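You operate a simulated robot arm through the tools that you are given. There is no shell and no other tool. Be economical: measure what you need, move in short steps, check, and stop when the job is done.

You are at the controls of a simulated robot arm. One attempt, no reset.

## Task
The softener is overfilled: scoop salt back to the bin until the yellow band shows.
Fine: large scoop back on the stool, salt lid shut.

It is judged by the outcome, as a careful person would: the job done as asked, and still so three seconds after it is handed in. It fails if anything else is knocked over, pushed out of place, dropped, spilled or broken. Lids that push on must go on centred and level and be pressed home; caps that screw on are set level and turned clockwise until they are tight.

## Robot
A 6-joint arm with a two-finger parallel gripper, fixed in place. Base frame: the origin is at the foot of the arm, x ahead of it, y to its left, z up. Lengths are in cm, angles in degrees, forces in N, time in s.
With the tool pointing down near the work surface it reaches from about 10 to 74 cm from the base axis. Its first joint turns from -166.0 to 166.0 degrees. Payload 3.91 kg.
The TCP is the grasp point between the finger pads, 3 cm short of the fingertips. In the tool frame z runs along the fingers and y along their closing line. The gripper opens to 11 cm. The fingers are 2 cm wide and 1 cm thick; the gripper's body (4.8 by 11.2 cm) begins 5.5 cm behind the TCP.
Orientation is that of the tool frame in the base frame, as a unit quaternion [x, y, z, w]. With the fingers straight down and closing along the base's y, the tool's x points along the base's -x, its y along +y and its z along -z.

## Interface
- The arm moves only by the tool send_rows. Its argument "series" is a list of rows, each an object of numbers (a shift or turn left out is 0, a gripper value left out holds the last): "tx", "ty", "tz": the shift along the tool's x, y, z in cm; "ax", "ay", "az": the turn, a rotation vector about the tool's x, y, z in degrees. In form: [{"tx": .., "ty": .., "tz": .., "ax": .., "ay": .., "az": ..}, ...]. A call has 1 to 8 rows; each row is the pose to reach, as a shift and turn from the pose commanded when the call began, along the tool's axes at that moment. "jaw" is the closure, from 0 (fully open) to 1 (shut), set as the call begins (left out, the last holds). A row lasts 0.2 s, in which the tool goes at most 5 cm and 8.6 degrees; a call with a longer step from one row to the next is refused whole, and so is a gripper value outside its range. A pose out of reach is approached as far as the arm can. The call stops where the force on the tool passes 40 N (or 10 N more than at its start, if that is more) or the arm is blocked; 0.2 s more then pass. The fingers move at their own pace (about 4.5 cm/s each) and stop on an object; they squeeze with about 42 N. The grip force told is the motor's: it shows also when the fingers shut on nothing. Time passes only in rows, and 0.2 s behind the last, so rows that repeat a pose let the fingers close. It gives the time, the measured TCP pose, the force on the tool (base axes), the opening and the grip force at its end, in the units of the frame above (readings bear some noise), and new pictures: "views" is both (left out), scene, wrist or none.
- Cameras (640 x 400 px; columns grow to the right, rows downward): "scene" is fixed at [21.97, 49.95, 167.19]; the picture's right is [-0.89, -0.46, 0.00], its down [-0.33, 0.64, -0.69] and it looks along [0.32, -0.61, -0.72] (base axes); focal length 222 px, centre (320, 200). "wrist" rides on the gripper at [-3.6, 0, -5.7] in the tool frame; the picture's right is [0.00, -1.00, 0.00], its down [0.97, 0.00, -0.24] and it looks along [0.24, 0.00, 0.97] (tool axes); focal length 218 px, centre (320, 200). There is no depth. A picture from a camera that has moved, and an enlarged one, comes with that camera's place and axes in the base frame and with its lens.
- lift_body(by): slides the trunk up (or, below 0, down) by that many cm; the arm rides with it, the base frame stays. It gives what a move gives, with no picture.
- close_up(camera, box): a new picture of the part [left, top, right, bottom] of that camera's present view, enlarged. The clock stands still meanwhile.
- hand_in(): hands the job in; it is judged then, once.

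Go step by step. Nothing tells you positions but the pictures and the camera data: compare them with the known pose of the tool, close in by small moves and look again before you grip or let go. The budget is 120 turns and 150 pictures, counting those below and the enlarged ones. Unless the task says otherwise, let go and move clear before handing in, and close with one line.

The tools are called after "Emit:" by a JSON object that holds its "fn" and its "kwargs". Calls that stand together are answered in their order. send_rows: Moves the arm, as the interface text tells. Its arguments: {"type":"object","properties":{"series":{"type":"array","items":{"type":"object","properties":{"tx":{"type":"number"},"ty":{"type":"number"},"tz":{"type":"number"},"ax":{"type":"number"},"ay":{"type":"number"},"az":{"type":"number"}}}},"jaw":{"type":"number"},"views":{"type":"string","enum":["both","scene","wrist","none"]}},"required":["series"]} The other tools are called the same way: lift_body (by) slides the trunk up or down; close_up (camera, box) takes an enlarged picture of a part of a camera's view; hand_in () hands the job in.

At the start:

```text
t: 0.0
tcp_pos: [35.63, -8.24, 138.8]
ee_rot: [0.0, 1.0, -0.001, 0.002]
wrist_force: [-0.1, 0.6, -0.1]
width: 11.01
gripper_force: 0.1
trunk travel left (down, up): [-55.1, 3.9]
```

scene: 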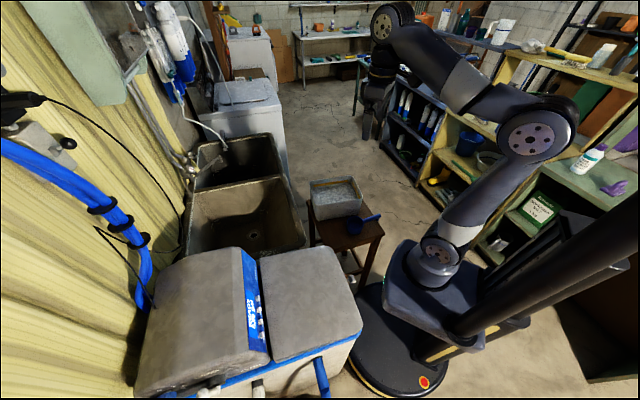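
wrist: 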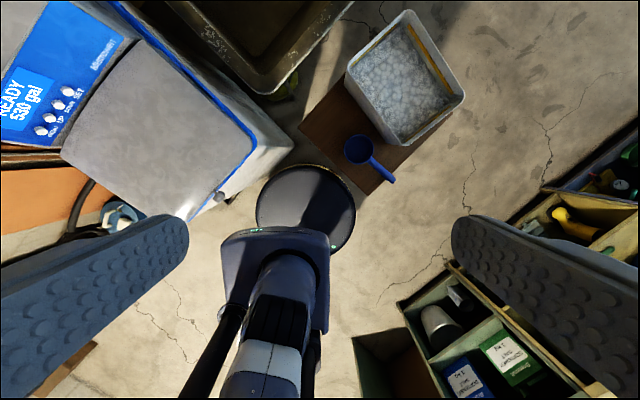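

I see the water softener (grey lids, blue trim), and a stool with an open salt bin and a blue scoop on it. I'll enlarge both views for detail before moving.

Emit:
{"fn": "close_up", "kwargs": {"camera": "scene", "box": [130, 160, 400, 400]}}

Emit:
{"fn": "close_up", "kwargs": {"camera": "wrist", "box": [0, 0, 480, 240]}}

```text
1.67 times, centred on (265, 280) of scene
camera zoom: at [21.97, 49.95, 167.19], right [-0.89, -0.46, 0.0], down [-0.33, 0.64, -0.69], along [0.32, -0.61, -0.72], focal length 370 px, centre (412, 67)
```

zoom: 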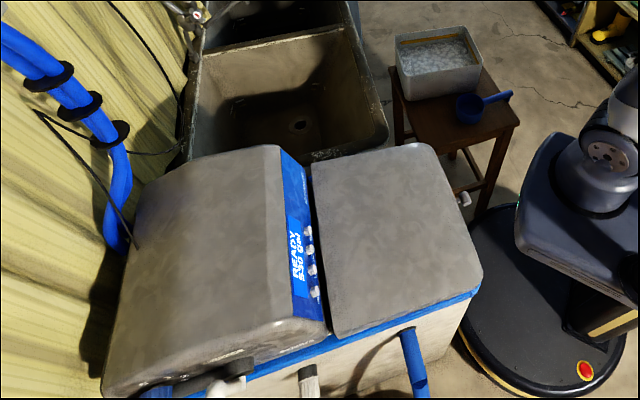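

```text
1.33 times, centred on (240, 120) of wrist
camera zoom: at [39.12, -8.07, 144.47], right [0.0, -1.0, 0.0], down [-0.97, 0.0, 0.24], along [-0.24, 0.0, -0.97], focal length 291 px, centre (427, 307)
```

zoom: 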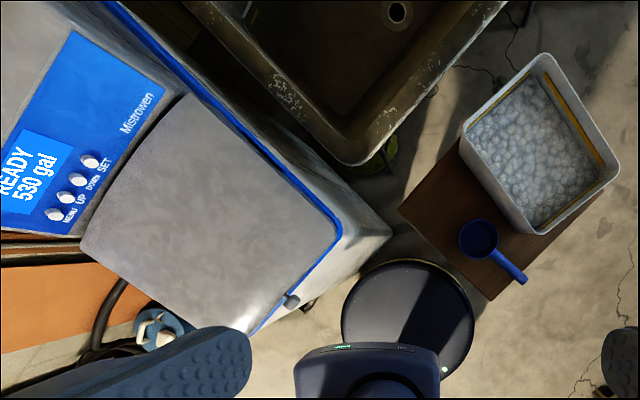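

The lid's corners come out around (41,7,92), (58,26,98), (37,47,97), (20,27,90), with its console side likely the hinge side. I'll move nearer its front edge to see the handle/tab.

Emit:
{"fn": "send_rows", "kwargs": {"series": [{"ty": 4, "tz": 3}, {"ty": 8, "tz": 6}, {"ty": 12, "tz": 9}, {"ty": 13, "tz": 13}, {"tx": 2, "ty": 13, "tz": 16}]}}

Emit:
{"fn": "close_up", "kwargs": {"camera": "scene", "box": [280, 150, 400, 270]}}

```text
t: 1.2
tcp_pos: [33.6, 4.92, 122.58]
ee_rot: [0.0, 1.0, -0.002, 0.002]
wrist_force: [-0.3, 0.2, -0.3]
width: 11.01
gripper_force: 0.1
trunk travel left (down, up): [-55.1, 3.9]
camera wrist: at [37.12, 4.91, 128.35], right [0.0, -1.0, 0.0], down [-0.97, 0.0, 0.24], along [-0.24, 0.0, -0.97], focal length 218 px, centre (320, 200)
```

scene: 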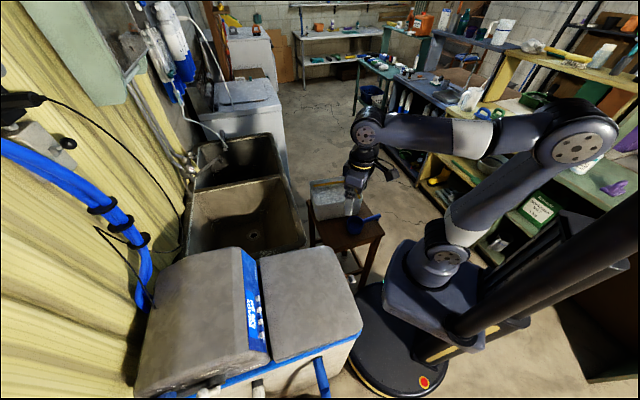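
wrist: 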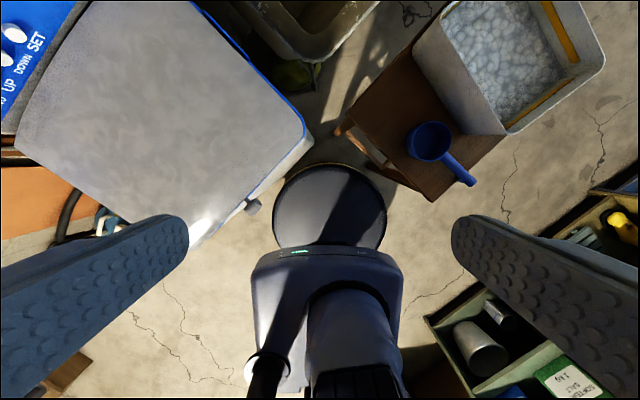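

```text
3.33 times, centred on (340, 210) of scene
camera zoom: at [21.97, 49.95, 167.19], right [-0.89, -0.46, 0.0], down [-0.33, 0.64, -0.69], along [0.32, -0.61, -0.72], focal length 741 px, centre (253, 167)
```

zoom: 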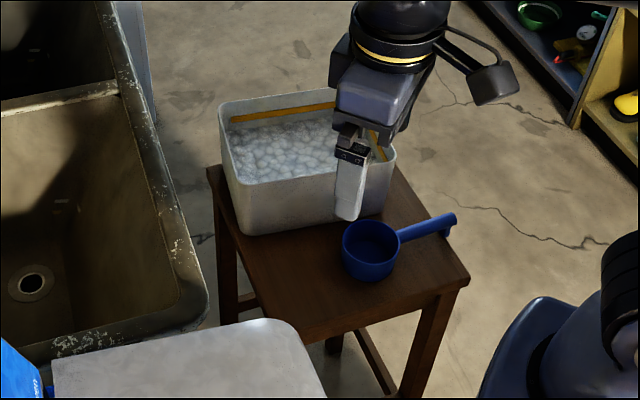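

The stool scoop and the open bin are visible, and there is a small tab at the lid's front edge near (26,18,88). I'll turn the gripper to face the softener front.

Emit:
{"fn": "send_rows", "kwargs": {"series": [{"az": -8, "tx": 3}, {"az": -16, "tx": 6}, {"az": -24, "tx": 9}, {"az": -32, "tx": 12}, {"az": -40, "tx": 14}, {"az": -47, "tx": 16}], "views": "none"}}

Emit:
{"fn": "send_rows", "kwargs": {"series": [{"ay": -8}, {"ay": -16}, {"ay": -24}, {"ay": -32}, {"ay": -40}]}}

```text
t: 2.6
tcp_pos: [17.64, 4.82, 122.61]
ee_rot: [-0.401, 0.916, 0.0, 0.002]
wrist_force: [-0.3, -0.4, 0.0]
width: 11.0
gripper_force: 0.0
trunk travel left (down, up): [-55.1, 3.9]
```

```text
t: 3.4
tcp_pos: [19.51, 4.98, 120.1]
ee_rot: [-0.394, 0.909, 0.116, 0.078]
wrist_force: [-0.3, -1.1, 0.5]
width: 10.98
gripper_force: 0.0
trunk travel left (down, up): [-55.1, 3.9]
stopped in row 3: the arm was blocked; the commanded pose is now the measured one
camera wrist: at [21.59, 5.98, 126.42], right [0.73, -0.66, -0.15], down [-0.67, -0.74, 0.01], along [-0.11, 0.09, -0.99], focal length 218 px, centre (320, 200)
```

scene: 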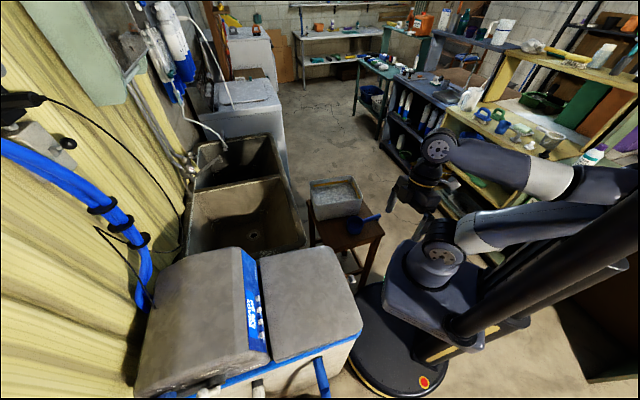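
wrist: 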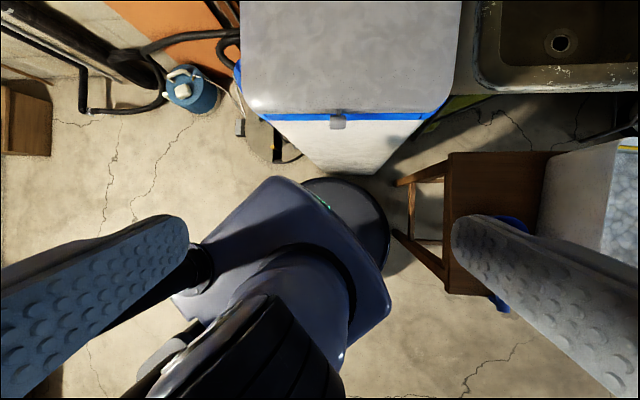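

The arm was blocked folding too tightly, but I can see the tab in the middle of the front edge. A close-up will show how it's shaped.

Emit:
{"fn": "close_up", "kwargs": {"camera": "wrist", "box": [230, 70, 470, 220]}}

```text
2.67 times, centred on (350, 145) of wrist
camera zoom: at [21.59, 5.98, 126.42], right [0.73, -0.66, -0.15], down [-0.67, -0.74, 0.01], along [-0.11, 0.09, -0.99], focal length 582 px, centre (240, 347)
```

zoom: 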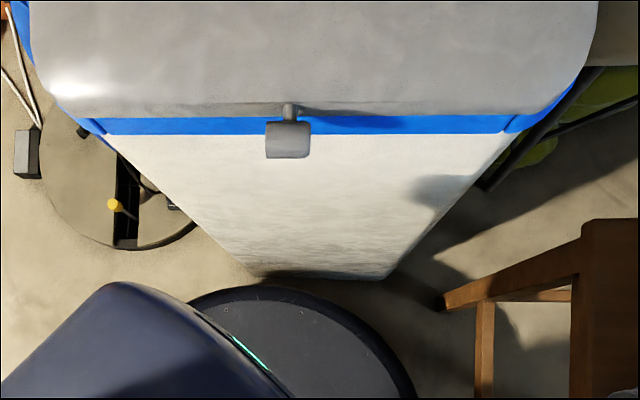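

The knob is a paddle on a stem sticking out from the lid's front lip. I'll straighten the tool again and go lower above it to measure it.

Emit:
{"fn": "send_rows", "kwargs": {"series": [{"ax": 4.3, "ay": 6.6}, {"ax": 8.7, "ay": 13.3, "az": -0.4}], "views": "none"}}

Emit:
{"fn": "send_rows", "kwargs": {"series": [{"tz": 4}, {"tz": 8}, {"tx": -1, "tz": 12}, {"tx": -2, "tz": 14}], "views": "both"}}

```text
t: 4.0
tcp_pos: [19.52, 5.12, 120.27]
ee_rot: [-0.4, 0.916, -0.003, 0.005]
wrist_force: [-0.2, -0.5, -0.9]
width: 10.99
gripper_force: 0.1
trunk travel left (down, up): [-55.1, 3.9]
```

```text
t: 5.0
tcp_pos: [21.01, 6.51, 106.37]
ee_rot: [-0.4, 0.917, -0.003, 0.004]
wrist_force: [-0.2, 0.4, -0.3]
width: 10.99
gripper_force: 0.0
trunk travel left (down, up): [-55.1, 3.9]
camera wrist: at [23.34, 9.21, 112.14], right [0.73, -0.68, 0.01], down [-0.66, -0.71, 0.23], along [-0.15, -0.18, -0.97], focal length 218 px, centre (320, 200)
```

scene: 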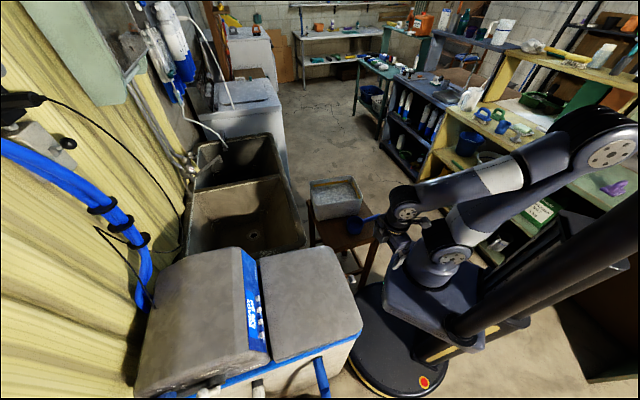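
wrist: 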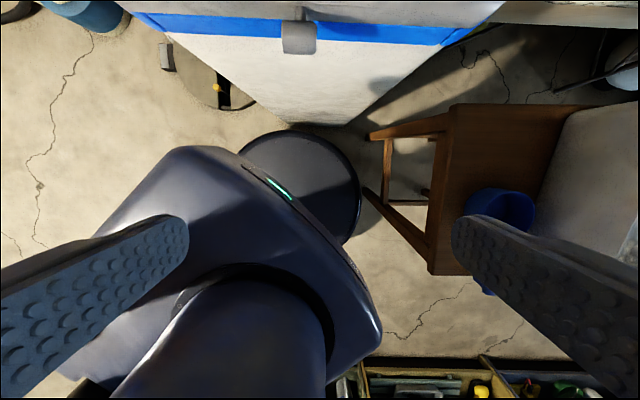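

The knob comes out at about (27.7, 15.8, 94) and 2.5 cm wide. I'll come over it and look again.

Emit:
{"fn": "send_rows", "kwargs": {"series": [{"tx": -4, "ty": 0.5}, {"tx": -8, "ty": 1}, {"tx": -11, "ty": 1.4, "tz": 1}], "views": "wrist"}}

```text
t: 5.8
tcp_pos: [27.33, 15.73, 105.41]
ee_rot: [-0.4, 0.917, -0.003, 0.004]
wrist_force: [0.3, -0.1, -0.3]
width: 11.03
gripper_force: 0.0
trunk travel left (down, up): [-55.1, 3.9]
camera wrist: at [29.65, 18.35, 111.1], right [0.73, -0.68, 0.01], down [-0.66, -0.71, 0.24], along [-0.15, -0.18, -0.97], focal length 218 px, centre (320, 200)
```

wrist: 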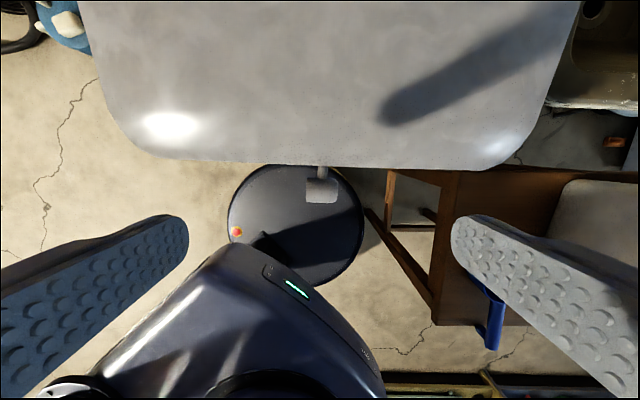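

Knob confirmed at (27.65, 15.75, 94). I'll descend straight down with the fingers either side of it and close.

Emit:
{"fn": "send_rows", "kwargs": {"series": [{"ty": -0.2, "tz": 4}, {"ty": -0.2, "tz": 8}, {"ty": -0.2, "tz": 11}], "views": "wrist"}}

```text
t: 6.6
tcp_pos: [27.59, 15.42, 94.47]
ee_rot: [-0.401, 0.916, -0.002, 0.004]
wrist_force: [-0.2, 0.1, -0.1]
width: 10.99
gripper_force: 0.0
trunk travel left (down, up): [-55.1, 3.9]
camera wrist: at [29.92, 18.09, 100.18], right [0.73, -0.68, 0.01], down [-0.66, -0.71, 0.23], along [-0.15, -0.18, -0.97], focal length 218 px, centre (320, 200)
```

wrist: 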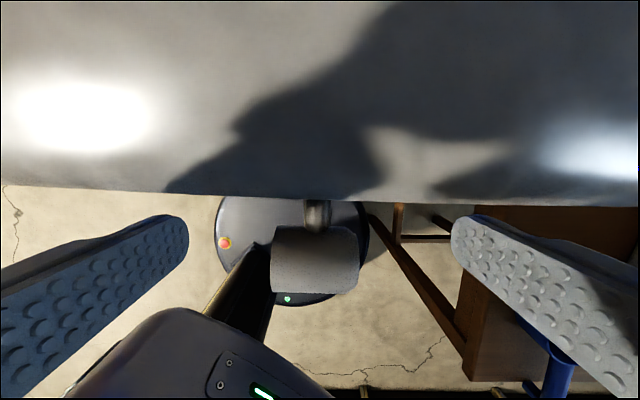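

Knob is centred between the fingers. Closing.

Emit:
{"fn": "send_rows", "kwargs": {"series": [{}, {}, {}, {}, {}, {}], "jaw": 1, "views": "wrist"}}

```text
t: 8.0
tcp_pos: [27.45, 15.51, 94.43]
ee_rot: [-0.4, 0.916, -0.003, 0.003]
wrist_force: [-8.2, 7.7, -1.7]
width: 2.44
gripper_force: 40.5
trunk travel left (down, up): [-55.1, 3.9]
camera wrist: at [29.82, 18.17, 100.21], right [0.73, -0.68, 0.01], down [-0.66, -0.71, 0.24], along [-0.15, -0.18, -0.97], focal length 218 px, centre (320, 200)
```

wrist: 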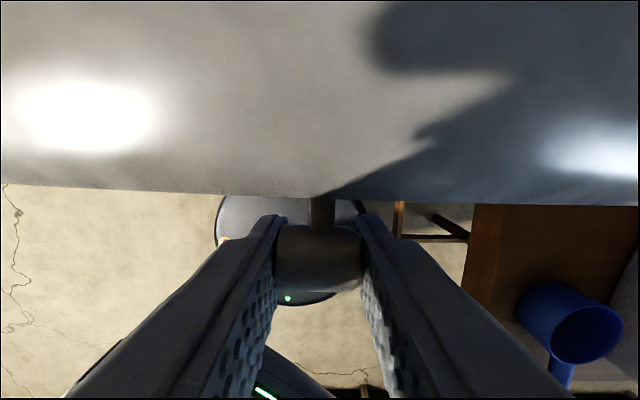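

Gripped (2.44 cm). I'll lift a little and see how the lid responds.

Emit:
{"fn": "send_rows", "kwargs": {"series": [{"tz": -0.7}, {"tz": -1.5}, {"tz": -2.3, "tx": -0.1}, {"tz": -3, "tx": -0.2}]}}

```text
t: 9.0
tcp_pos: [27.45, 15.23, 97.37]
ee_rot: [-0.4, 0.917, -0.004, 0.001]
wrist_force: [-27.5, -3.8, -10.1]
width: 2.49
gripper_force: 44.9
trunk travel left (down, up): [-55.1, 3.9]
camera wrist: at [29.66, 18.02, 103.16], right [0.73, -0.68, 0.01], down [-0.66, -0.71, 0.24], along [-0.16, -0.18, -0.97], focal length 218 px, centre (320, 200)
```

scene: 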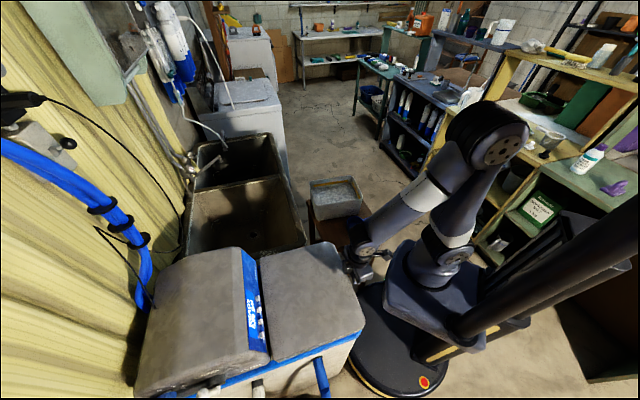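
wrist: 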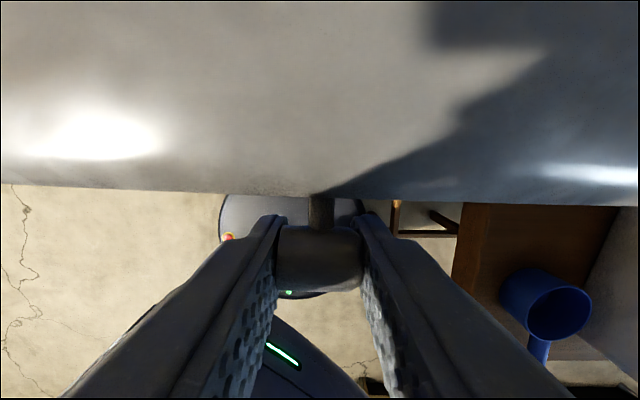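

The lid is rising with the knob, hinged at the console side; the side force says to ease outward slightly. I'll follow the arc.

Emit:
{"fn": "send_rows", "kwargs": {"series": [{"tx": 0.35, "ty": 0.25}, {"tx": 0.3, "ty": 0.25, "tz": -2}, {"tx": 0.05, "ty": 0.25, "tz": -4}, {"tx": -0.3, "ty": 0.25, "tz": -6}], "views": "wrist"}}

```text
t: 10.0
tcp_pos: [27.7, 15.63, 103.45]
ee_rot: [-0.4, 0.916, -0.002, 0.004]
wrist_force: [-7.3, -18.2, -5.1]
width: 2.46
gripper_force: 45.4
trunk travel left (down, up): [-55.1, 3.9]
camera wrist: at [29.95, 18.33, 109.2], right [0.73, -0.68, 0.01], down [-0.66, -0.71, 0.23], along [-0.15, -0.18, -0.97], focal length 218 px, centre (320, 200)
```

wrist: 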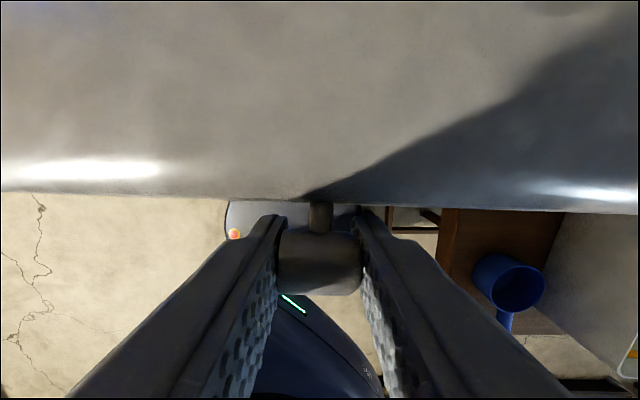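

The lid follows nicely. Continuing the arc with a small outward correction.

Emit:
{"fn": "send_rows", "kwargs": {"series": [{"tx": 0.05, "ty": -0.1, "tz": -2}, {"tx": -0.5, "ty": -0.1, "tz": -4}, {"tx": -1.2, "ty": -0.1, "tz": -6}, {"tx": -2.0, "ty": -0.1, "tz": -8}], "views": "wrist"}}

```text
t: 11.0
tcp_pos: [29.14, 17.15, 111.42]
ee_rot: [-0.401, 0.916, -0.003, 0.004]
wrist_force: [6.8, -9.0, -9.1]
width: 2.44
gripper_force: 45.1
trunk travel left (down, up): [-55.1, 3.9]
camera wrist: at [31.47, 19.84, 117.2], right [0.73, -0.68, 0.01], down [-0.66, -0.71, 0.24], along [-0.15, -0.18, -0.97], focal length 218 px, centre (320, 200)
```

wrist: 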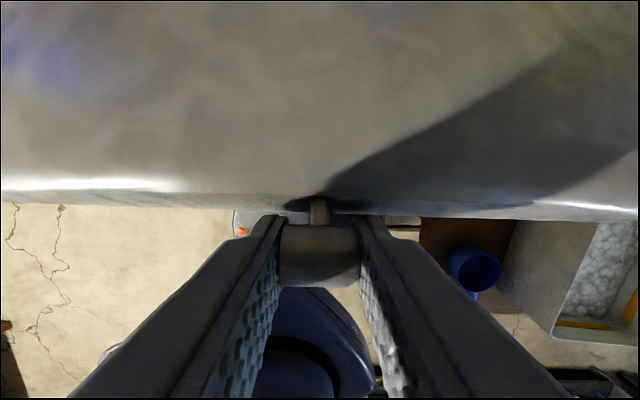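

Good, low forces. The arc fits a hinge about 29 cm back at z≈99; I continue along it.

Emit:
{"fn": "send_rows", "kwargs": {"series": [{"tx": -0.9, "tz": -1.7}, {"tx": -1.9, "tz": -3.3}, {"tx": -3.1, "tz": -5}, {"tx": -4.3, "tz": -6.6}, {"tx": -5.7, "tz": -8.0}, {"tx": -7.1, "tz": -9.4}, {"tx": -8.7, "tz": -10.6}]}}

```text
t: 12.2
tcp_pos: [32.78, 20.87, 119.81]
ee_rot: [-0.398, 0.917, -0.005, 0.004]
wrist_force: [1.2, -22.6, 15.1]
width: 2.43
gripper_force: 44.8
trunk travel left (down, up): [-55.1, 3.9]
stopped in row 6: the force on the tool passed its limit (the readings are from after the stop); the commanded pose is now the measured one
camera wrist: at [35.19, 23.6, 125.51], right [0.73, -0.68, 0.01], down [-0.66, -0.71, 0.24], along [-0.15, -0.18, -0.97], focal length 218 px, centre (320, 200)
```

scene: 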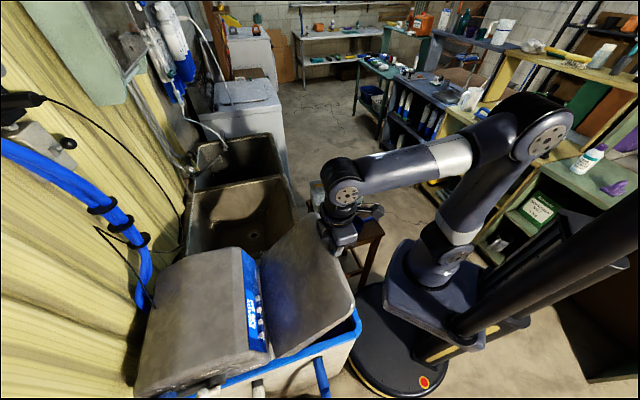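
wrist: 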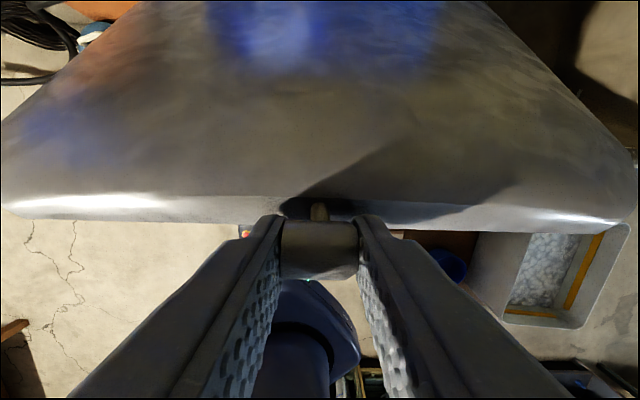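

The force limit tripped at about 45° open. I'll ease off radially outward a bit and sideways with the force, then read it again.

Emit:
{"fn": "send_rows", "kwargs": {"series": [{"tx": 0.2, "ty": -0.15, "tz": -0.2}, {"tx": 0.2, "ty": -0.15, "tz": -0.2}], "views": "none"}}

Emit:
{"fn": "send_rows", "kwargs": {"series": [{"tx": -0.5, "tz": -0.6}, {"tx": -1.0, "tz": -1.2}, {"tx": -1.0, "tz": -1.2}], "views": "none"}}

```text
t: 12.8
tcp_pos: [32.87, 20.91, 119.77]
ee_rot: [-0.399, 0.917, -0.004, 0.003]
wrist_force: [5.3, -18.7, 0.6]
width: 2.4
gripper_force: 44.6
trunk travel left (down, up): [-55.1, 3.9]
```

```text
t: 13.6
tcp_pos: [33.71, 21.67, 120.91]
ee_rot: [-0.4, 0.916, -0.005, 0.001]
wrist_force: [7.9, -15.4, -8.9]
width: 2.42
gripper_force: 45.5
trunk travel left (down, up): [-55.1, 3.9]
```

Moves freely when slow. Continuing in smaller steps.

Emit:
{"fn": "send_rows", "kwargs": {"series": [{"tx": -0.7, "ty": -0.2, "tz": -0.6}, {"tx": -1.4, "ty": -0.2, "tz": -1.2}, {"tx": -2.2, "ty": -0.2, "tz": -1.9}, {"tx": -3.1, "ty": -0.2, "tz": -2.5}, {"tx": -4.0, "ty": -0.2, "tz": -3.1}, {"tx": -4.9, "ty": -0.2, "tz": -3.7}], "views": "wrist"}}

```text
t: 15.0
tcp_pos: [37.17, 25.14, 124.75]
ee_rot: [-0.4, 0.917, -0.005, 0.003]
wrist_force: [5.2, -16.8, -2.5]
width: 2.47
gripper_force: 45.1
trunk travel left (down, up): [-55.1, 3.9]
camera wrist: at [39.43, 27.84, 130.47], right [0.73, -0.68, 0.01], down [-0.66, -0.71, 0.24], along [-0.15, -0.18, -0.97], focal length 218 px, centre (320, 200)
```

wrist: 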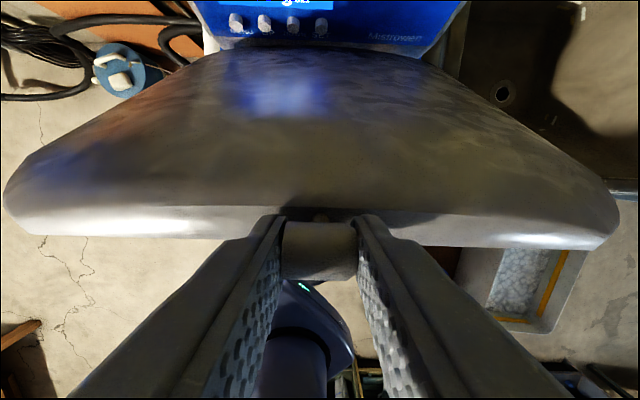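

Emit:
{"fn": "send_rows", "kwargs": {"series": [{"tx": -0.9, "ty": -0.15, "tz": -0.5}, {"tx": -1.8, "ty": -0.15, "tz": -0.95}, {"tx": -2.8, "ty": -0.15, "tz": -1.4}, {"tx": -3.8, "ty": -0.15, "tz": -1.8}, {"tx": -4.8, "ty": -0.15, "tz": -2.15}, {"tx": -5.8, "ty": -0.15, "tz": -2.5}], "views": "none"}}

```text
t: 16.4
tcp_pos: [41.13, 29.18, 127.35]
ee_rot: [-0.399, 0.917, -0.005, 0.006]
wrist_force: [8.4, -21.4, 8.1]
width: 2.48
gripper_force: 45.0
trunk travel left (down, up): [-55.1, 3.9]
```

Emit:
{"fn": "send_rows", "kwargs": {"series": [{"tx": -1.0, "ty": -0.3, "tz": -0.5}, {"tx": -2.0, "ty": -0.3, "tz": -0.8}, {"tx": -3.1, "ty": -0.3, "tz": -1.1}, {"tx": -4.2, "ty": -0.3, "tz": -1.35}, {"tx": -5.2, "ty": -0.3, "tz": -1.5}, {"tx": -6.3, "ty": -0.3, "tz": -1.65}]}}

```text
t: 17.8
tcp_pos: [45.66, 33.76, 128.97]
ee_rot: [-0.4, 0.917, -0.005, 0.002]
wrist_force: [9.3, -15.8, -7.0]
width: 2.43
gripper_force: 44.9
trunk travel left (down, up): [-55.1, 3.9]
camera wrist: at [48.03, 36.45, 134.61], right [0.73, -0.68, 0.01], down [-0.66, -0.71, 0.24], along [-0.15, -0.18, -0.97], focal length 218 px, centre (320, 200)
```

scene: 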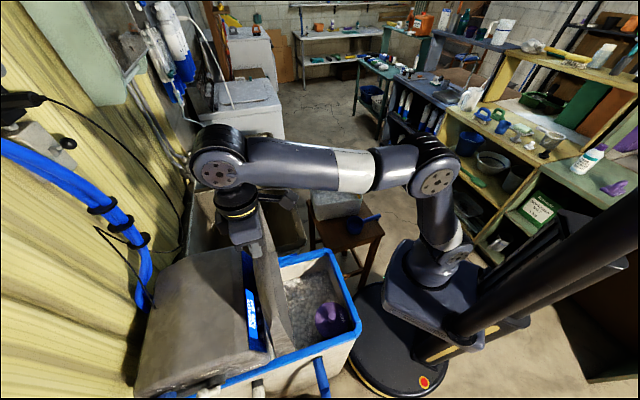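
wrist: 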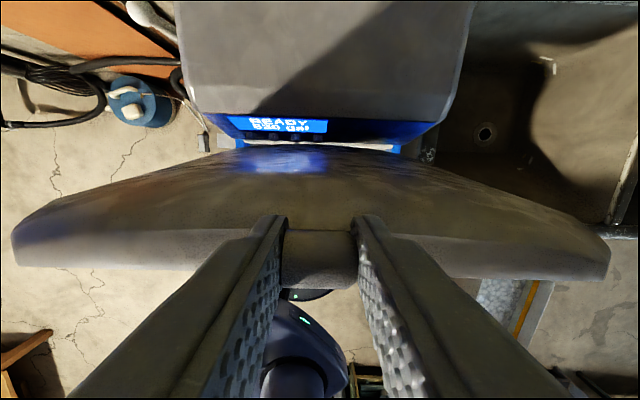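

The tank is open: salt inside with something purple. I push the lid past vertical until it meets its stop.

Emit:
{"fn": "send_rows", "kwargs": {"series": [{"tx": -1.0, "ty": -0.1, "tz": -0.1}, {"tx": -2.1, "ty": -0.1, "tz": -0.15}, {"tx": -3.1, "ty": -0.1, "tz": -0.2}, {"tx": -4.2, "ty": -0.1, "tz": -0.2}, {"tx": -5.2, "ty": -0.1, "tz": -0.15}, {"tx": -6.3, "ty": -0.1, "tz": -0.05}, {"tx": -7.4, "ty": -0.1, "tz": 0.1}, {"tx": -8.4, "ty": -0.1, "tz": 0.3}]}}

```text
t: 18.8
tcp_pos: [47.84, 36.07, 129.02]
ee_rot: [-0.398, 0.917, -0.008, -0.003]
wrist_force: [-4.7, -17.5, 0.5]
width: 2.44
gripper_force: 45.3
trunk travel left (down, up): [-55.1, 3.9]
stopped in row 4: the force on the tool passed its limit (the readings are from after the stop); the commanded pose is now the measured one
camera wrist: at [50.33, 38.75, 134.82], right [0.73, -0.68, 0.01], down [-0.66, -0.7, 0.25], along [-0.16, -0.19, -0.97], focal length 218 px, centre (320, 200)
```

scene: 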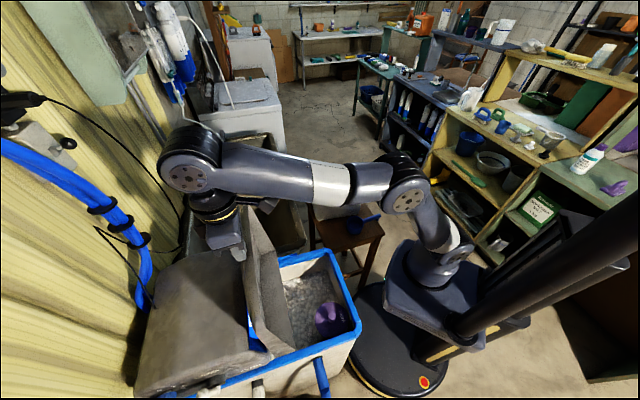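
wrist: 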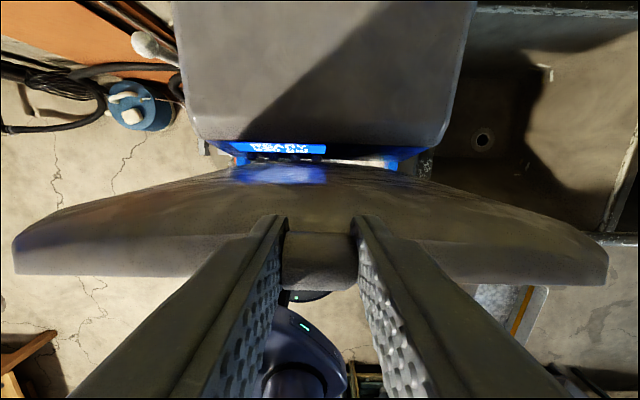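

Emit:
{"fn": "send_rows", "kwargs": {"series": [{"tx": -0.4}, {"tx": -0.8}, {"tx": -1.2}, {"tx": -1.6, "tz": 0.05}, {"tx": -2.0, "tz": 0.1}], "views": "none"}}

```text
t: 19.2
tcp_pos: [47.97, 35.9, 129.12]
ee_rot: [-0.397, 0.918, -0.01, -0.009]
wrist_force: [-11.7, -19.5, 3.0]
width: 2.41
gripper_force: 45.6
trunk travel left (down, up): [-55.1, 3.9]
stopped in row 2: the force on the tool passed its limit (the readings are from after the stop); the commanded pose is now the measured one
```

The lid is at its stop. I'll open the fingers slightly and see whether it stays.

Emit:
{"fn": "send_rows", "kwargs": {"series": [{}, {}, {}], "jaw": 0.66, "views": "wrist"}}

```text
t: 20.0
tcp_pos: [48.13, 36.52, 129.0]
ee_rot: [-0.397, 0.918, -0.009, -0.006]
wrist_force: [1.2, -0.8, -0.4]
width: 3.76
gripper_force: 0.0
trunk travel left (down, up): [-55.1, 3.9]
camera wrist: at [50.61, 39.31, 134.57], right [0.73, -0.68, 0.01], down [-0.66, -0.7, 0.26], along [-0.17, -0.2, -0.97], focal length 218 px, centre (320, 200)
```

wrist: 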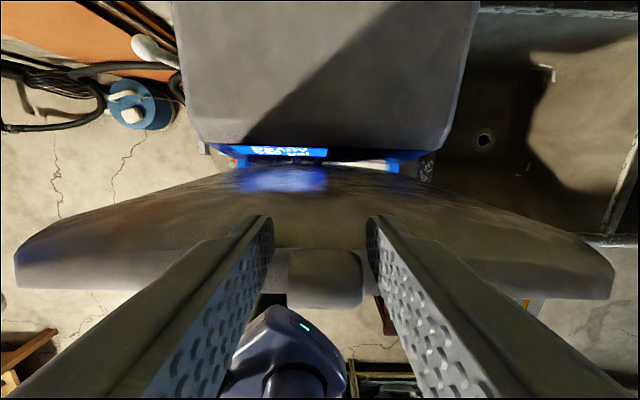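

The lid stays open. I'll rise clear, then back out to look into the tank.

Emit:
{"fn": "send_rows", "kwargs": {"series": [{"tz": -2}, {"tz": -5}, {"tz": -8}, {"tx": 4, "tz": -8}, {"tx": 9, "tz": -8}, {"tx": 14, "tz": -8}, {"tx": 18, "tz": -7}], "jaw": 0.4}}

```text
t: 21.6
tcp_pos: [35.79, 23.25, 136.32]
ee_rot: [-0.398, 0.917, -0.009, -0.005]
wrist_force: [-0.3, 1.3, 0.0]
width: 6.59
gripper_force: 0.0
out of reach, approached as far as the arm can: row 1, 2, 3, 4, 5, 6
trunk travel left (down, up): [-55.1, 3.9]
camera wrist: at [38.23, 26.13, 141.98], right [0.73, -0.68, 0.01], down [-0.66, -0.7, 0.26], along [-0.17, -0.2, -0.97], focal length 218 px, centre (320, 200)
```

scene: 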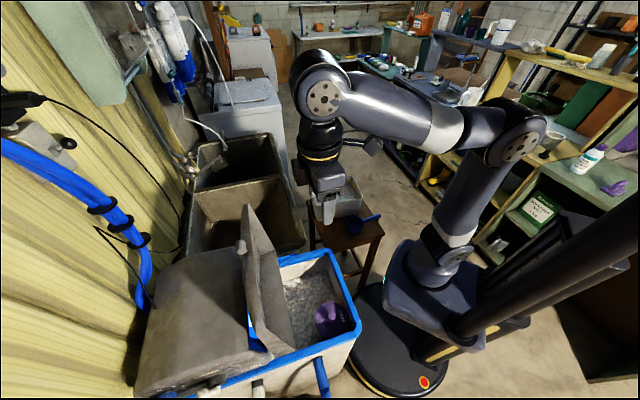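
wrist: 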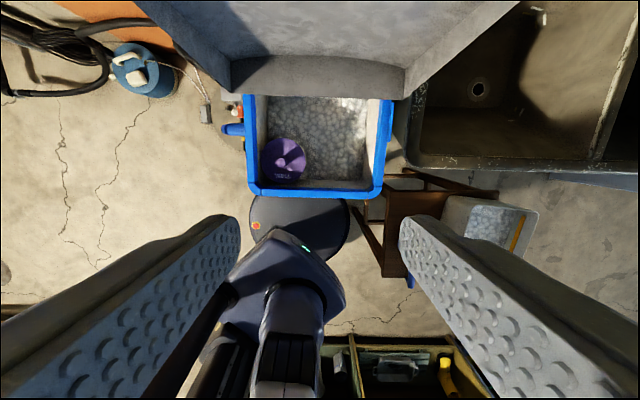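

The lid stayed put; the tank holds salt and a purple brine-well cap in one corner. I'll enlarge the tank.

Emit:
{"fn": "close_up", "kwargs": {"camera": "wrist", "box": [220, 80, 420, 205]}}

Emit:
{"fn": "close_up", "kwargs": {"camera": "scene", "box": [230, 170, 400, 370]}}

```text
3.20 times, centred on (320, 142) of wrist
camera zoom: at [38.23, 26.13, 141.98], right [0.73, -0.68, 0.01], down [-0.66, -0.7, 0.26], along [-0.17, -0.2, -0.97], focal length 698 px, centre (320, 384)
```

zoom: 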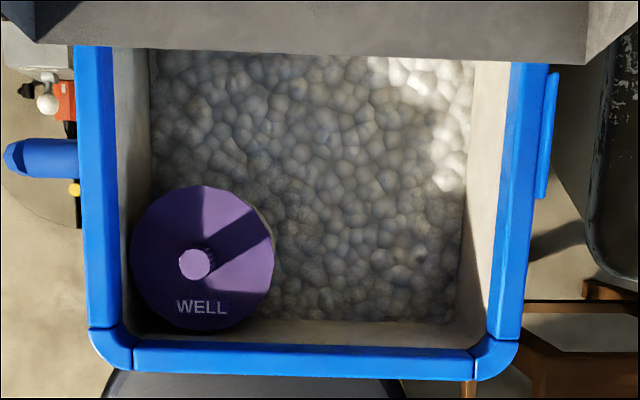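

```text
2.00 times, centred on (315, 270) of scene
camera zoom: at [21.97, 49.95, 167.19], right [-0.89, -0.46, 0.0], down [-0.33, 0.64, -0.69], along [0.32, -0.61, -0.72], focal length 444 px, centre (330, 60)
```

zoom: 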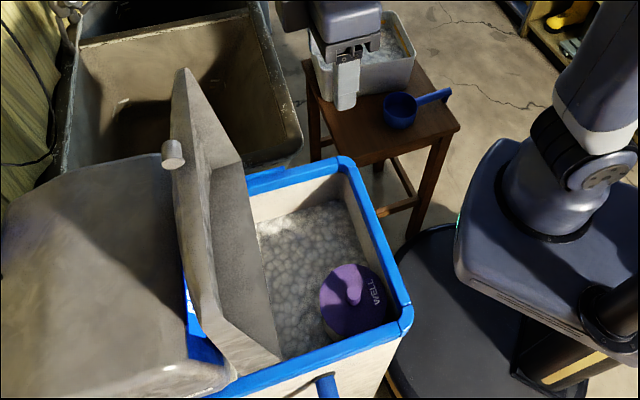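

The yellow band is hidden under the salt; the well cap sits in the front-left, and free salt lies to its right. Next I go over the scoop on the stool, turning the gripper so that its x axis lines up with the handle.

Emit:
{"fn": "send_rows", "kwargs": {"series": [{"tx": 3.6, "ty": -2.9, "tz": 2, "az": 8}, {"tx": 7.2, "ty": -5.8, "tz": 3, "az": 16}, {"tx": 10.8, "ty": -8.7, "tz": 4, "az": 24}, {"tx": 14.4, "ty": -11.6, "tz": 5, "az": 32}, {"tx": 18, "ty": -14.5, "tz": 5, "az": 40}, {"tx": 21.6, "ty": -17.4, "tz": 5, "az": 48}, {"tx": 25.2, "ty": -20.3, "tz": 5, "az": 56}, {"tx": 28.8, "ty": -23.2, "tz": 5, "az": 64}], "views": "none"}}

```text
refused: row 1 steps farther than a row can; nothing moved
```

Emit:
{"fn": "send_rows", "kwargs": {"series": [{"tx": 3.4, "ty": -2.8, "tz": 1, "az": 8}, {"tx": 6.8, "ty": -5.6, "tz": 2, "az": 16}, {"tx": 10.2, "ty": -8.4, "tz": 3, "az": 24}, {"tx": 13.6, "ty": -11.2, "tz": 4, "az": 32}, {"tx": 17, "ty": -14, "tz": 5, "az": 40}, {"tx": 20.4, "ty": -16.8, "tz": 5, "az": 48}, {"tx": 23.8, "ty": -19.6, "tz": 5, "az": 56}, {"tx": 27.2, "ty": -22.4, "tz": 5, "az": 64}], "views": "none"}}

Emit:
{"fn": "send_rows", "kwargs": {"series": [{"az": 8}, {"az": 16}, {"az": 24}, {"az": 32}, {"az": 40}, {"az": 48}, {"az": 56}, {"az": 64}], "views": "none"}}

Emit:
{"fn": "send_rows", "kwargs": {"series": [{"az": 8, "tz": 3}, {"az": 16, "tz": 6}, {"az": 24, "tz": 9}, {"az": 32, "tz": 12}, {"az": 40, "tz": 15}, {"az": 48, "tz": 18}, {"az": 52, "tz": 20}]}}

```text
t: 23.4
tcp_pos: [33.7, -11.89, 131.99]
ee_rot: [0.15, 0.989, -0.011, 0.0]
wrist_force: [-0.5, 0.4, 0.1]
width: 6.6
gripper_force: 0.0
trunk travel left (down, up): [-55.1, 3.9]
```

```text
t: 25.2
tcp_pos: [33.76, -11.79, 132.09]
ee_rot: [0.651, 0.759, -0.009, 0.005]
wrist_force: [0.0, 0.0, -0.3]
width: 6.61
gripper_force: 0.2
trunk travel left (down, up): [-55.1, 3.9]
```

```text
t: 26.8
tcp_pos: [33.66, -12.18, 111.98]
ee_rot: [0.918, 0.397, -0.005, 0.01]
wrist_force: [-0.2, -0.8, 0.1]
width: 6.6
gripper_force: 0.0
trunk travel left (down, up): [-55.1, 3.9]
camera wrist: at [31.14, -14.65, 117.85], right [-0.73, 0.68, -0.01], down [0.66, 0.71, 0.22], along [0.16, 0.15, -0.97], focal length 218 px, centre (320, 200)
```

scene: 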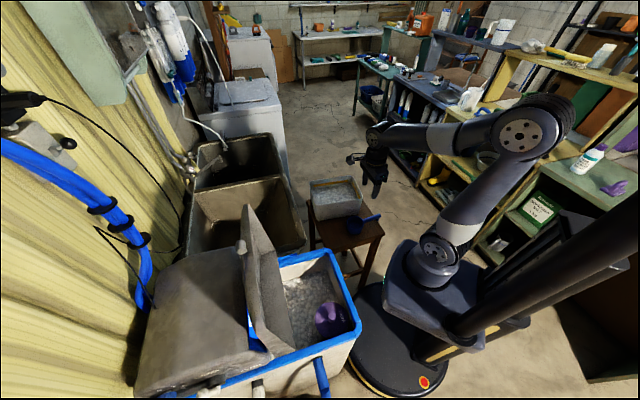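
wrist: 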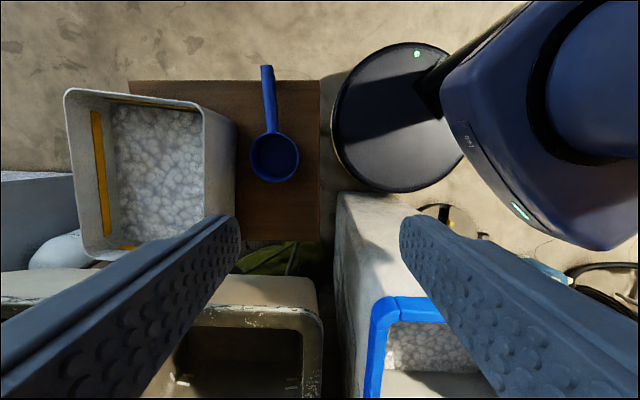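

The scoop is clearly visible with its handle pointing back along my tool's −x. I'll enlarge it.

Emit:
{"fn": "close_up", "kwargs": {"camera": "wrist", "box": [50, 50, 350, 250]}}

Emit:
{"fn": "close_up", "kwargs": {"camera": "scene", "box": [295, 160, 395, 260]}}

```text
2.00 times, centred on (200, 150) of wrist
camera zoom: at [31.14, -14.65, 117.85], right [-0.73, 0.68, -0.01], down [0.66, 0.71, 0.22], along [0.16, 0.15, -0.97], focal length 436 px, centre (560, 300)
```

zoom: 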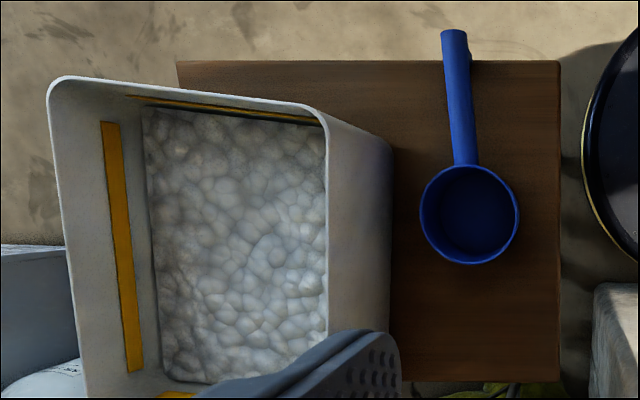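

```text
4.00 times, centred on (345, 210) of scene
camera zoom: at [21.97, 49.95, 167.19], right [-0.89, -0.46, 0.0], down [-0.33, 0.64, -0.69], along [0.32, -0.61, -0.72], focal length 889 px, centre (220, 160)
```

zoom: 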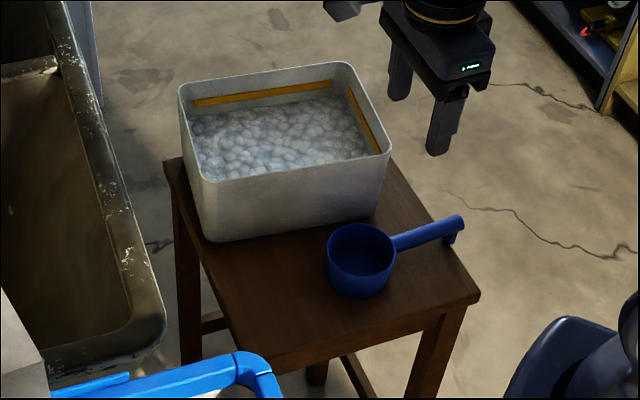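

Scoop: rim centre ≈ (38.2, -20, 78), 9 cm wide, handle 10 cm running back along −n at z≈77. I'll go above a grip point on the handle 7.5 cm from the bowl centre.

Emit:
{"fn": "send_rows", "kwargs": {"series": [{"tx": -2, "ty": 1.8, "tz": 4, "az": -2.7}, {"tx": -4, "ty": 3.6, "tz": 8, "az": -2.7}, {"tx": -6, "ty": 5.4, "tz": 12, "az": -2.7}, {"tx": -8, "ty": 7.2, "tz": 16, "az": -2.7}, {"tx": -10.2, "ty": 8.9, "tz": 20, "az": -2.7}], "views": "wrist"}}

```text
t: 28.0
tcp_pos: [33.23, -26.29, 92.23]
ee_rot: [0.908, 0.42, -0.007, 0.01]
wrist_force: [0.6, 0.3, 0.0]
width: 6.56
gripper_force: 0.1
trunk travel left (down, up): [-55.1, 3.9]
camera wrist: at [30.71, -28.82, 98.09], right [-0.76, 0.65, -0.01], down [0.63, 0.74, 0.22], along [0.15, 0.16, -0.98], focal length 218 px, centre (320, 200)
```

wrist: 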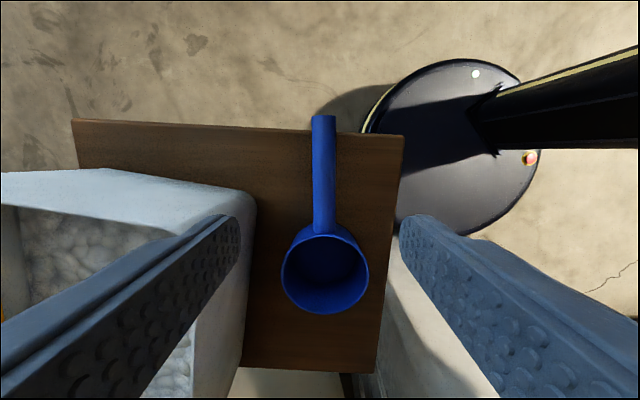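

Aligned with the handle; small correction and descend to just above gripping height.

Emit:
{"fn": "send_rows", "kwargs": {"series": [{"tx": 1.3, "ty": -0.3, "tz": 4}, {"tx": 1.3, "ty": -0.3, "tz": 8}, {"tx": 1.3, "ty": -0.3, "tz": 11}, {"tx": 1.3, "ty": -0.3, "tz": 13}, {"tx": 1.3, "ty": -0.3, "tz": 14}]}}

Emit:
{"fn": "close_up", "kwargs": {"camera": "scene", "box": [295, 160, 395, 260]}}

```text
t: 29.2
tcp_pos: [33.68, -25.29, 78.2]
ee_rot: [0.908, 0.42, -0.006, 0.009]
wrist_force: [-0.9, -0.7, 0.0]
width: 6.61
gripper_force: 0.0
trunk travel left (down, up): [-55.1, 3.9]
camera wrist: at [31.29, -27.92, 84.1], right [-0.76, 0.65, -0.01], down [0.63, 0.74, 0.22], along [0.15, 0.16, -0.98], focal length 218 px, centre (320, 200)
```

scene: 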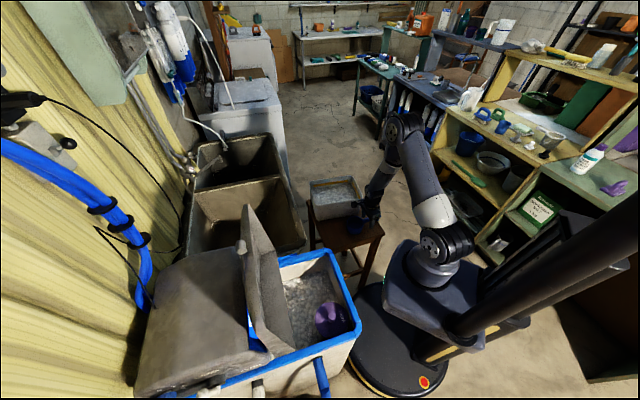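
wrist: 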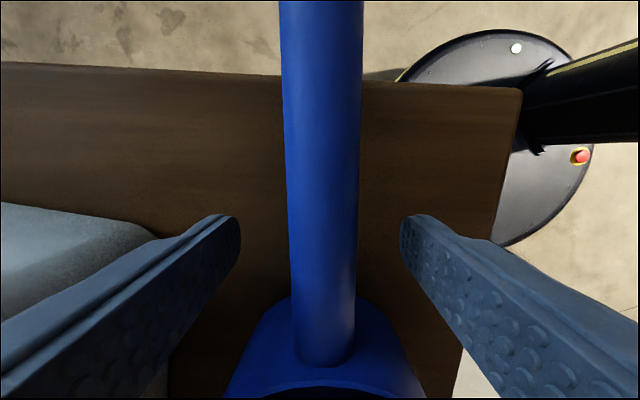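

```text
4.00 times, centred on (345, 210) of scene
camera zoom: at [21.97, 49.95, 167.19], right [-0.89, -0.46, 0.0], down [-0.33, 0.64, -0.69], along [0.32, -0.61, -0.72], focal length 889 px, centre (220, 160)
```

zoom: 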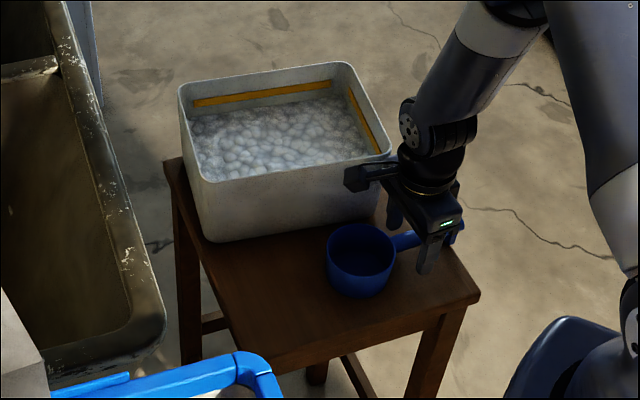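

The handle is centred between the fingers. I'll lower slightly and close.

Emit:
{"fn": "send_rows", "kwargs": {"series": [{"tz": 0.3}, {"tz": 0.6}], "views": "none"}}

Emit:
{"fn": "send_rows", "kwargs": {"series": [{}, {}, {}, {}, {}], "jaw": 1, "views": "wrist"}}

```text
t: 29.8
tcp_pos: [33.57, -25.24, 77.72]
ee_rot: [0.907, 0.42, -0.006, 0.009]
wrist_force: [-0.1, -0.1, 0.7]
width: 6.61
gripper_force: 0.0
trunk travel left (down, up): [-55.1, 3.9]
```

```text
t: 31.0
tcp_pos: [33.7, -25.2, 77.81]
ee_rot: [0.907, 0.42, -0.006, 0.009]
wrist_force: [-0.3, -0.8, -0.6]
width: 2.06
gripper_force: 42.0
trunk travel left (down, up): [-55.1, 3.9]
camera wrist: at [31.28, -27.9, 83.53], right [-0.76, 0.65, -0.01], down [0.63, 0.74, 0.22], along [0.15, 0.16, -0.98], focal length 218 px, centre (320, 200)
```

wrist: 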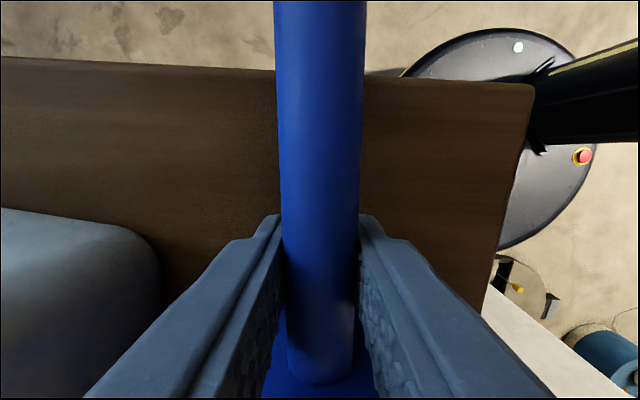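

Gripped at 2.06 cm. Lift and check.

Emit:
{"fn": "send_rows", "kwargs": {"series": [{"tz": -2}, {"tz": -5}, {"tz": -9}, {"tz": -13}, {"tz": -18}, {"tz": -23}]}}

```text
t: 32.4
tcp_pos: [33.67, -24.82, 100.73]
ee_rot: [0.908, 0.42, -0.007, 0.008]
wrist_force: [-0.9, -0.6, -1.5]
width: 2.06
gripper_force: 42.2
trunk travel left (down, up): [-55.1, 3.9]
camera wrist: at [31.23, -27.49, 106.59], right [-0.76, 0.65, -0.01], down [0.63, 0.74, 0.22], along [0.15, 0.16, -0.98], focal length 218 px, centre (320, 200)
```

scene: 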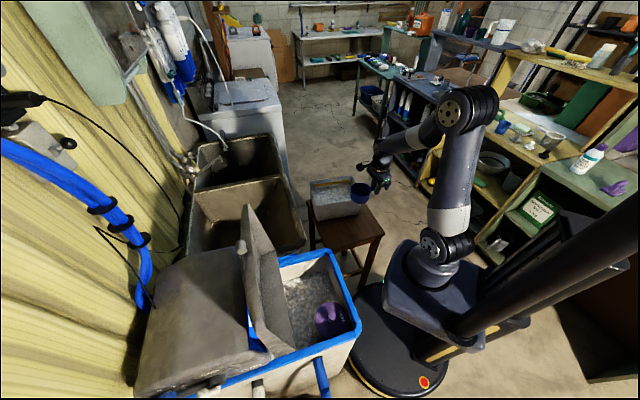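
wrist: 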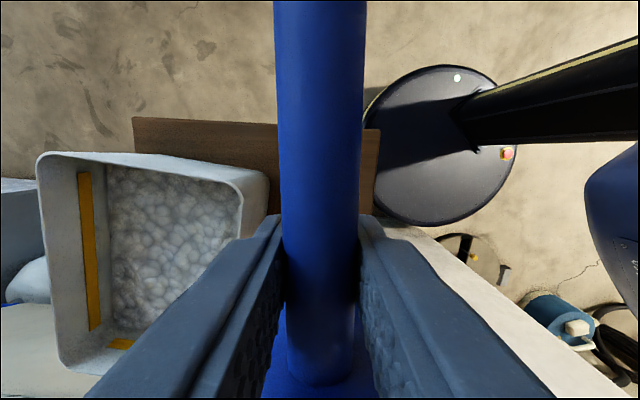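

Scoop is held well; bin rim spans about s 3–26, l 50–66 at z≈87. I'll carry the scoop toward the tank front at height, turning so that the bowl points back toward me.

Emit:
{"fn": "send_rows", "kwargs": {"series": [{"tx": 3.3, "ty": -2.6, "tz": -1.5, "az": -8}, {"tx": 6.6, "ty": -5.2, "tz": -3, "az": -16}, {"tx": 9.9, "ty": -7.8, "tz": -4.5, "az": -24}, {"tx": 13.2, "ty": -10.4, "tz": -6, "az": -32}, {"tx": 16.5, "ty": -13, "tz": -7.5, "az": -40}, {"tx": 19.8, "ty": -15.6, "tz": -9, "az": -48}, {"tx": 23.1, "ty": -18.2, "tz": -10, "az": -56}, {"tx": 26.4, "ty": -20.8, "tz": -11, "az": -64}], "views": "none"}}

Emit:
{"fn": "send_rows", "kwargs": {"series": [{"az": -8}, {"az": -16}, {"az": -24}, {"az": -32}, {"az": -40}, {"az": -48}, {"az": -56}, {"az": -64}], "views": "none"}}

Emit:
{"fn": "send_rows", "kwargs": {"series": [{"az": -8}, {"az": -16}, {"az": -24}, {"az": -32}, {"az": -40}, {"az": -49}]}}

```text
t: 34.2
tcp_pos: [35.01, 9.04, 110.89]
ee_rot: [0.547, 0.837, -0.011, 0.005]
wrist_force: [0.2, -0.5, -0.5]
width: 2.06
gripper_force: 42.2
trunk travel left (down, up): [-55.1, 3.9]
```

```text
t: 36.0
tcp_pos: [35.02, 9.07, 111.0]
ee_rot: [0.018, 1.0, -0.012, -0.002]
wrist_force: [-0.9, 0.4, -1.6]
width: 2.06
gripper_force: 41.7
trunk travel left (down, up): [-55.1, 3.9]
```

```text
refused: row 6 steps farther than a row can; nothing moved
```

Emit:
{"fn": "send_rows", "kwargs": {"series": [{"az": -8, "ty": 2, "tx": -0.8}, {"az": -16, "ty": 4, "tx": -1.6}, {"az": -24, "ty": 6, "tx": -2.4}, {"az": -32, "ty": 8, "tx": -3.2}, {"az": -40, "ty": 10, "tx": -4}, {"az": -48, "ty": 12, "tx": -5}]}}

```text
t: 37.4
tcp_pos: [40.73, 20.83, 110.78]
ee_rot: [-0.388, 0.921, -0.009, -0.007]
wrist_force: [-0.8, -0.9, -0.9]
width: 2.08
gripper_force: 42.0
trunk travel left (down, up): [-55.1, 3.9]
camera wrist: at [43.06, 23.59, 116.35], right [0.72, -0.7, 0.01], down [-0.68, -0.69, 0.26], along [-0.17, -0.19, -0.97], focal length 218 px, centre (320, 200)
```

scene: 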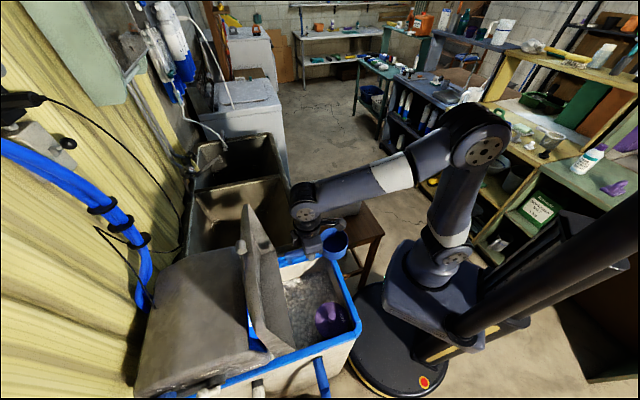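
wrist: 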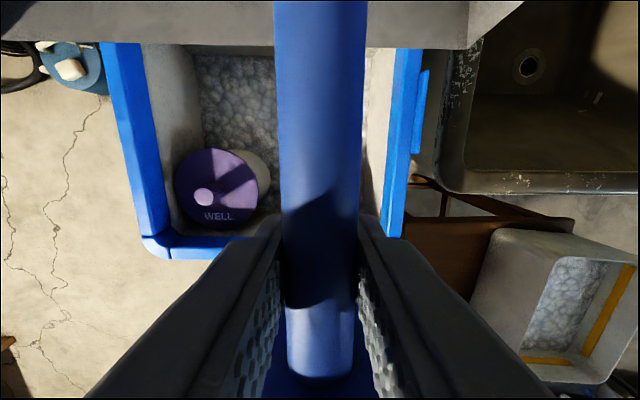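

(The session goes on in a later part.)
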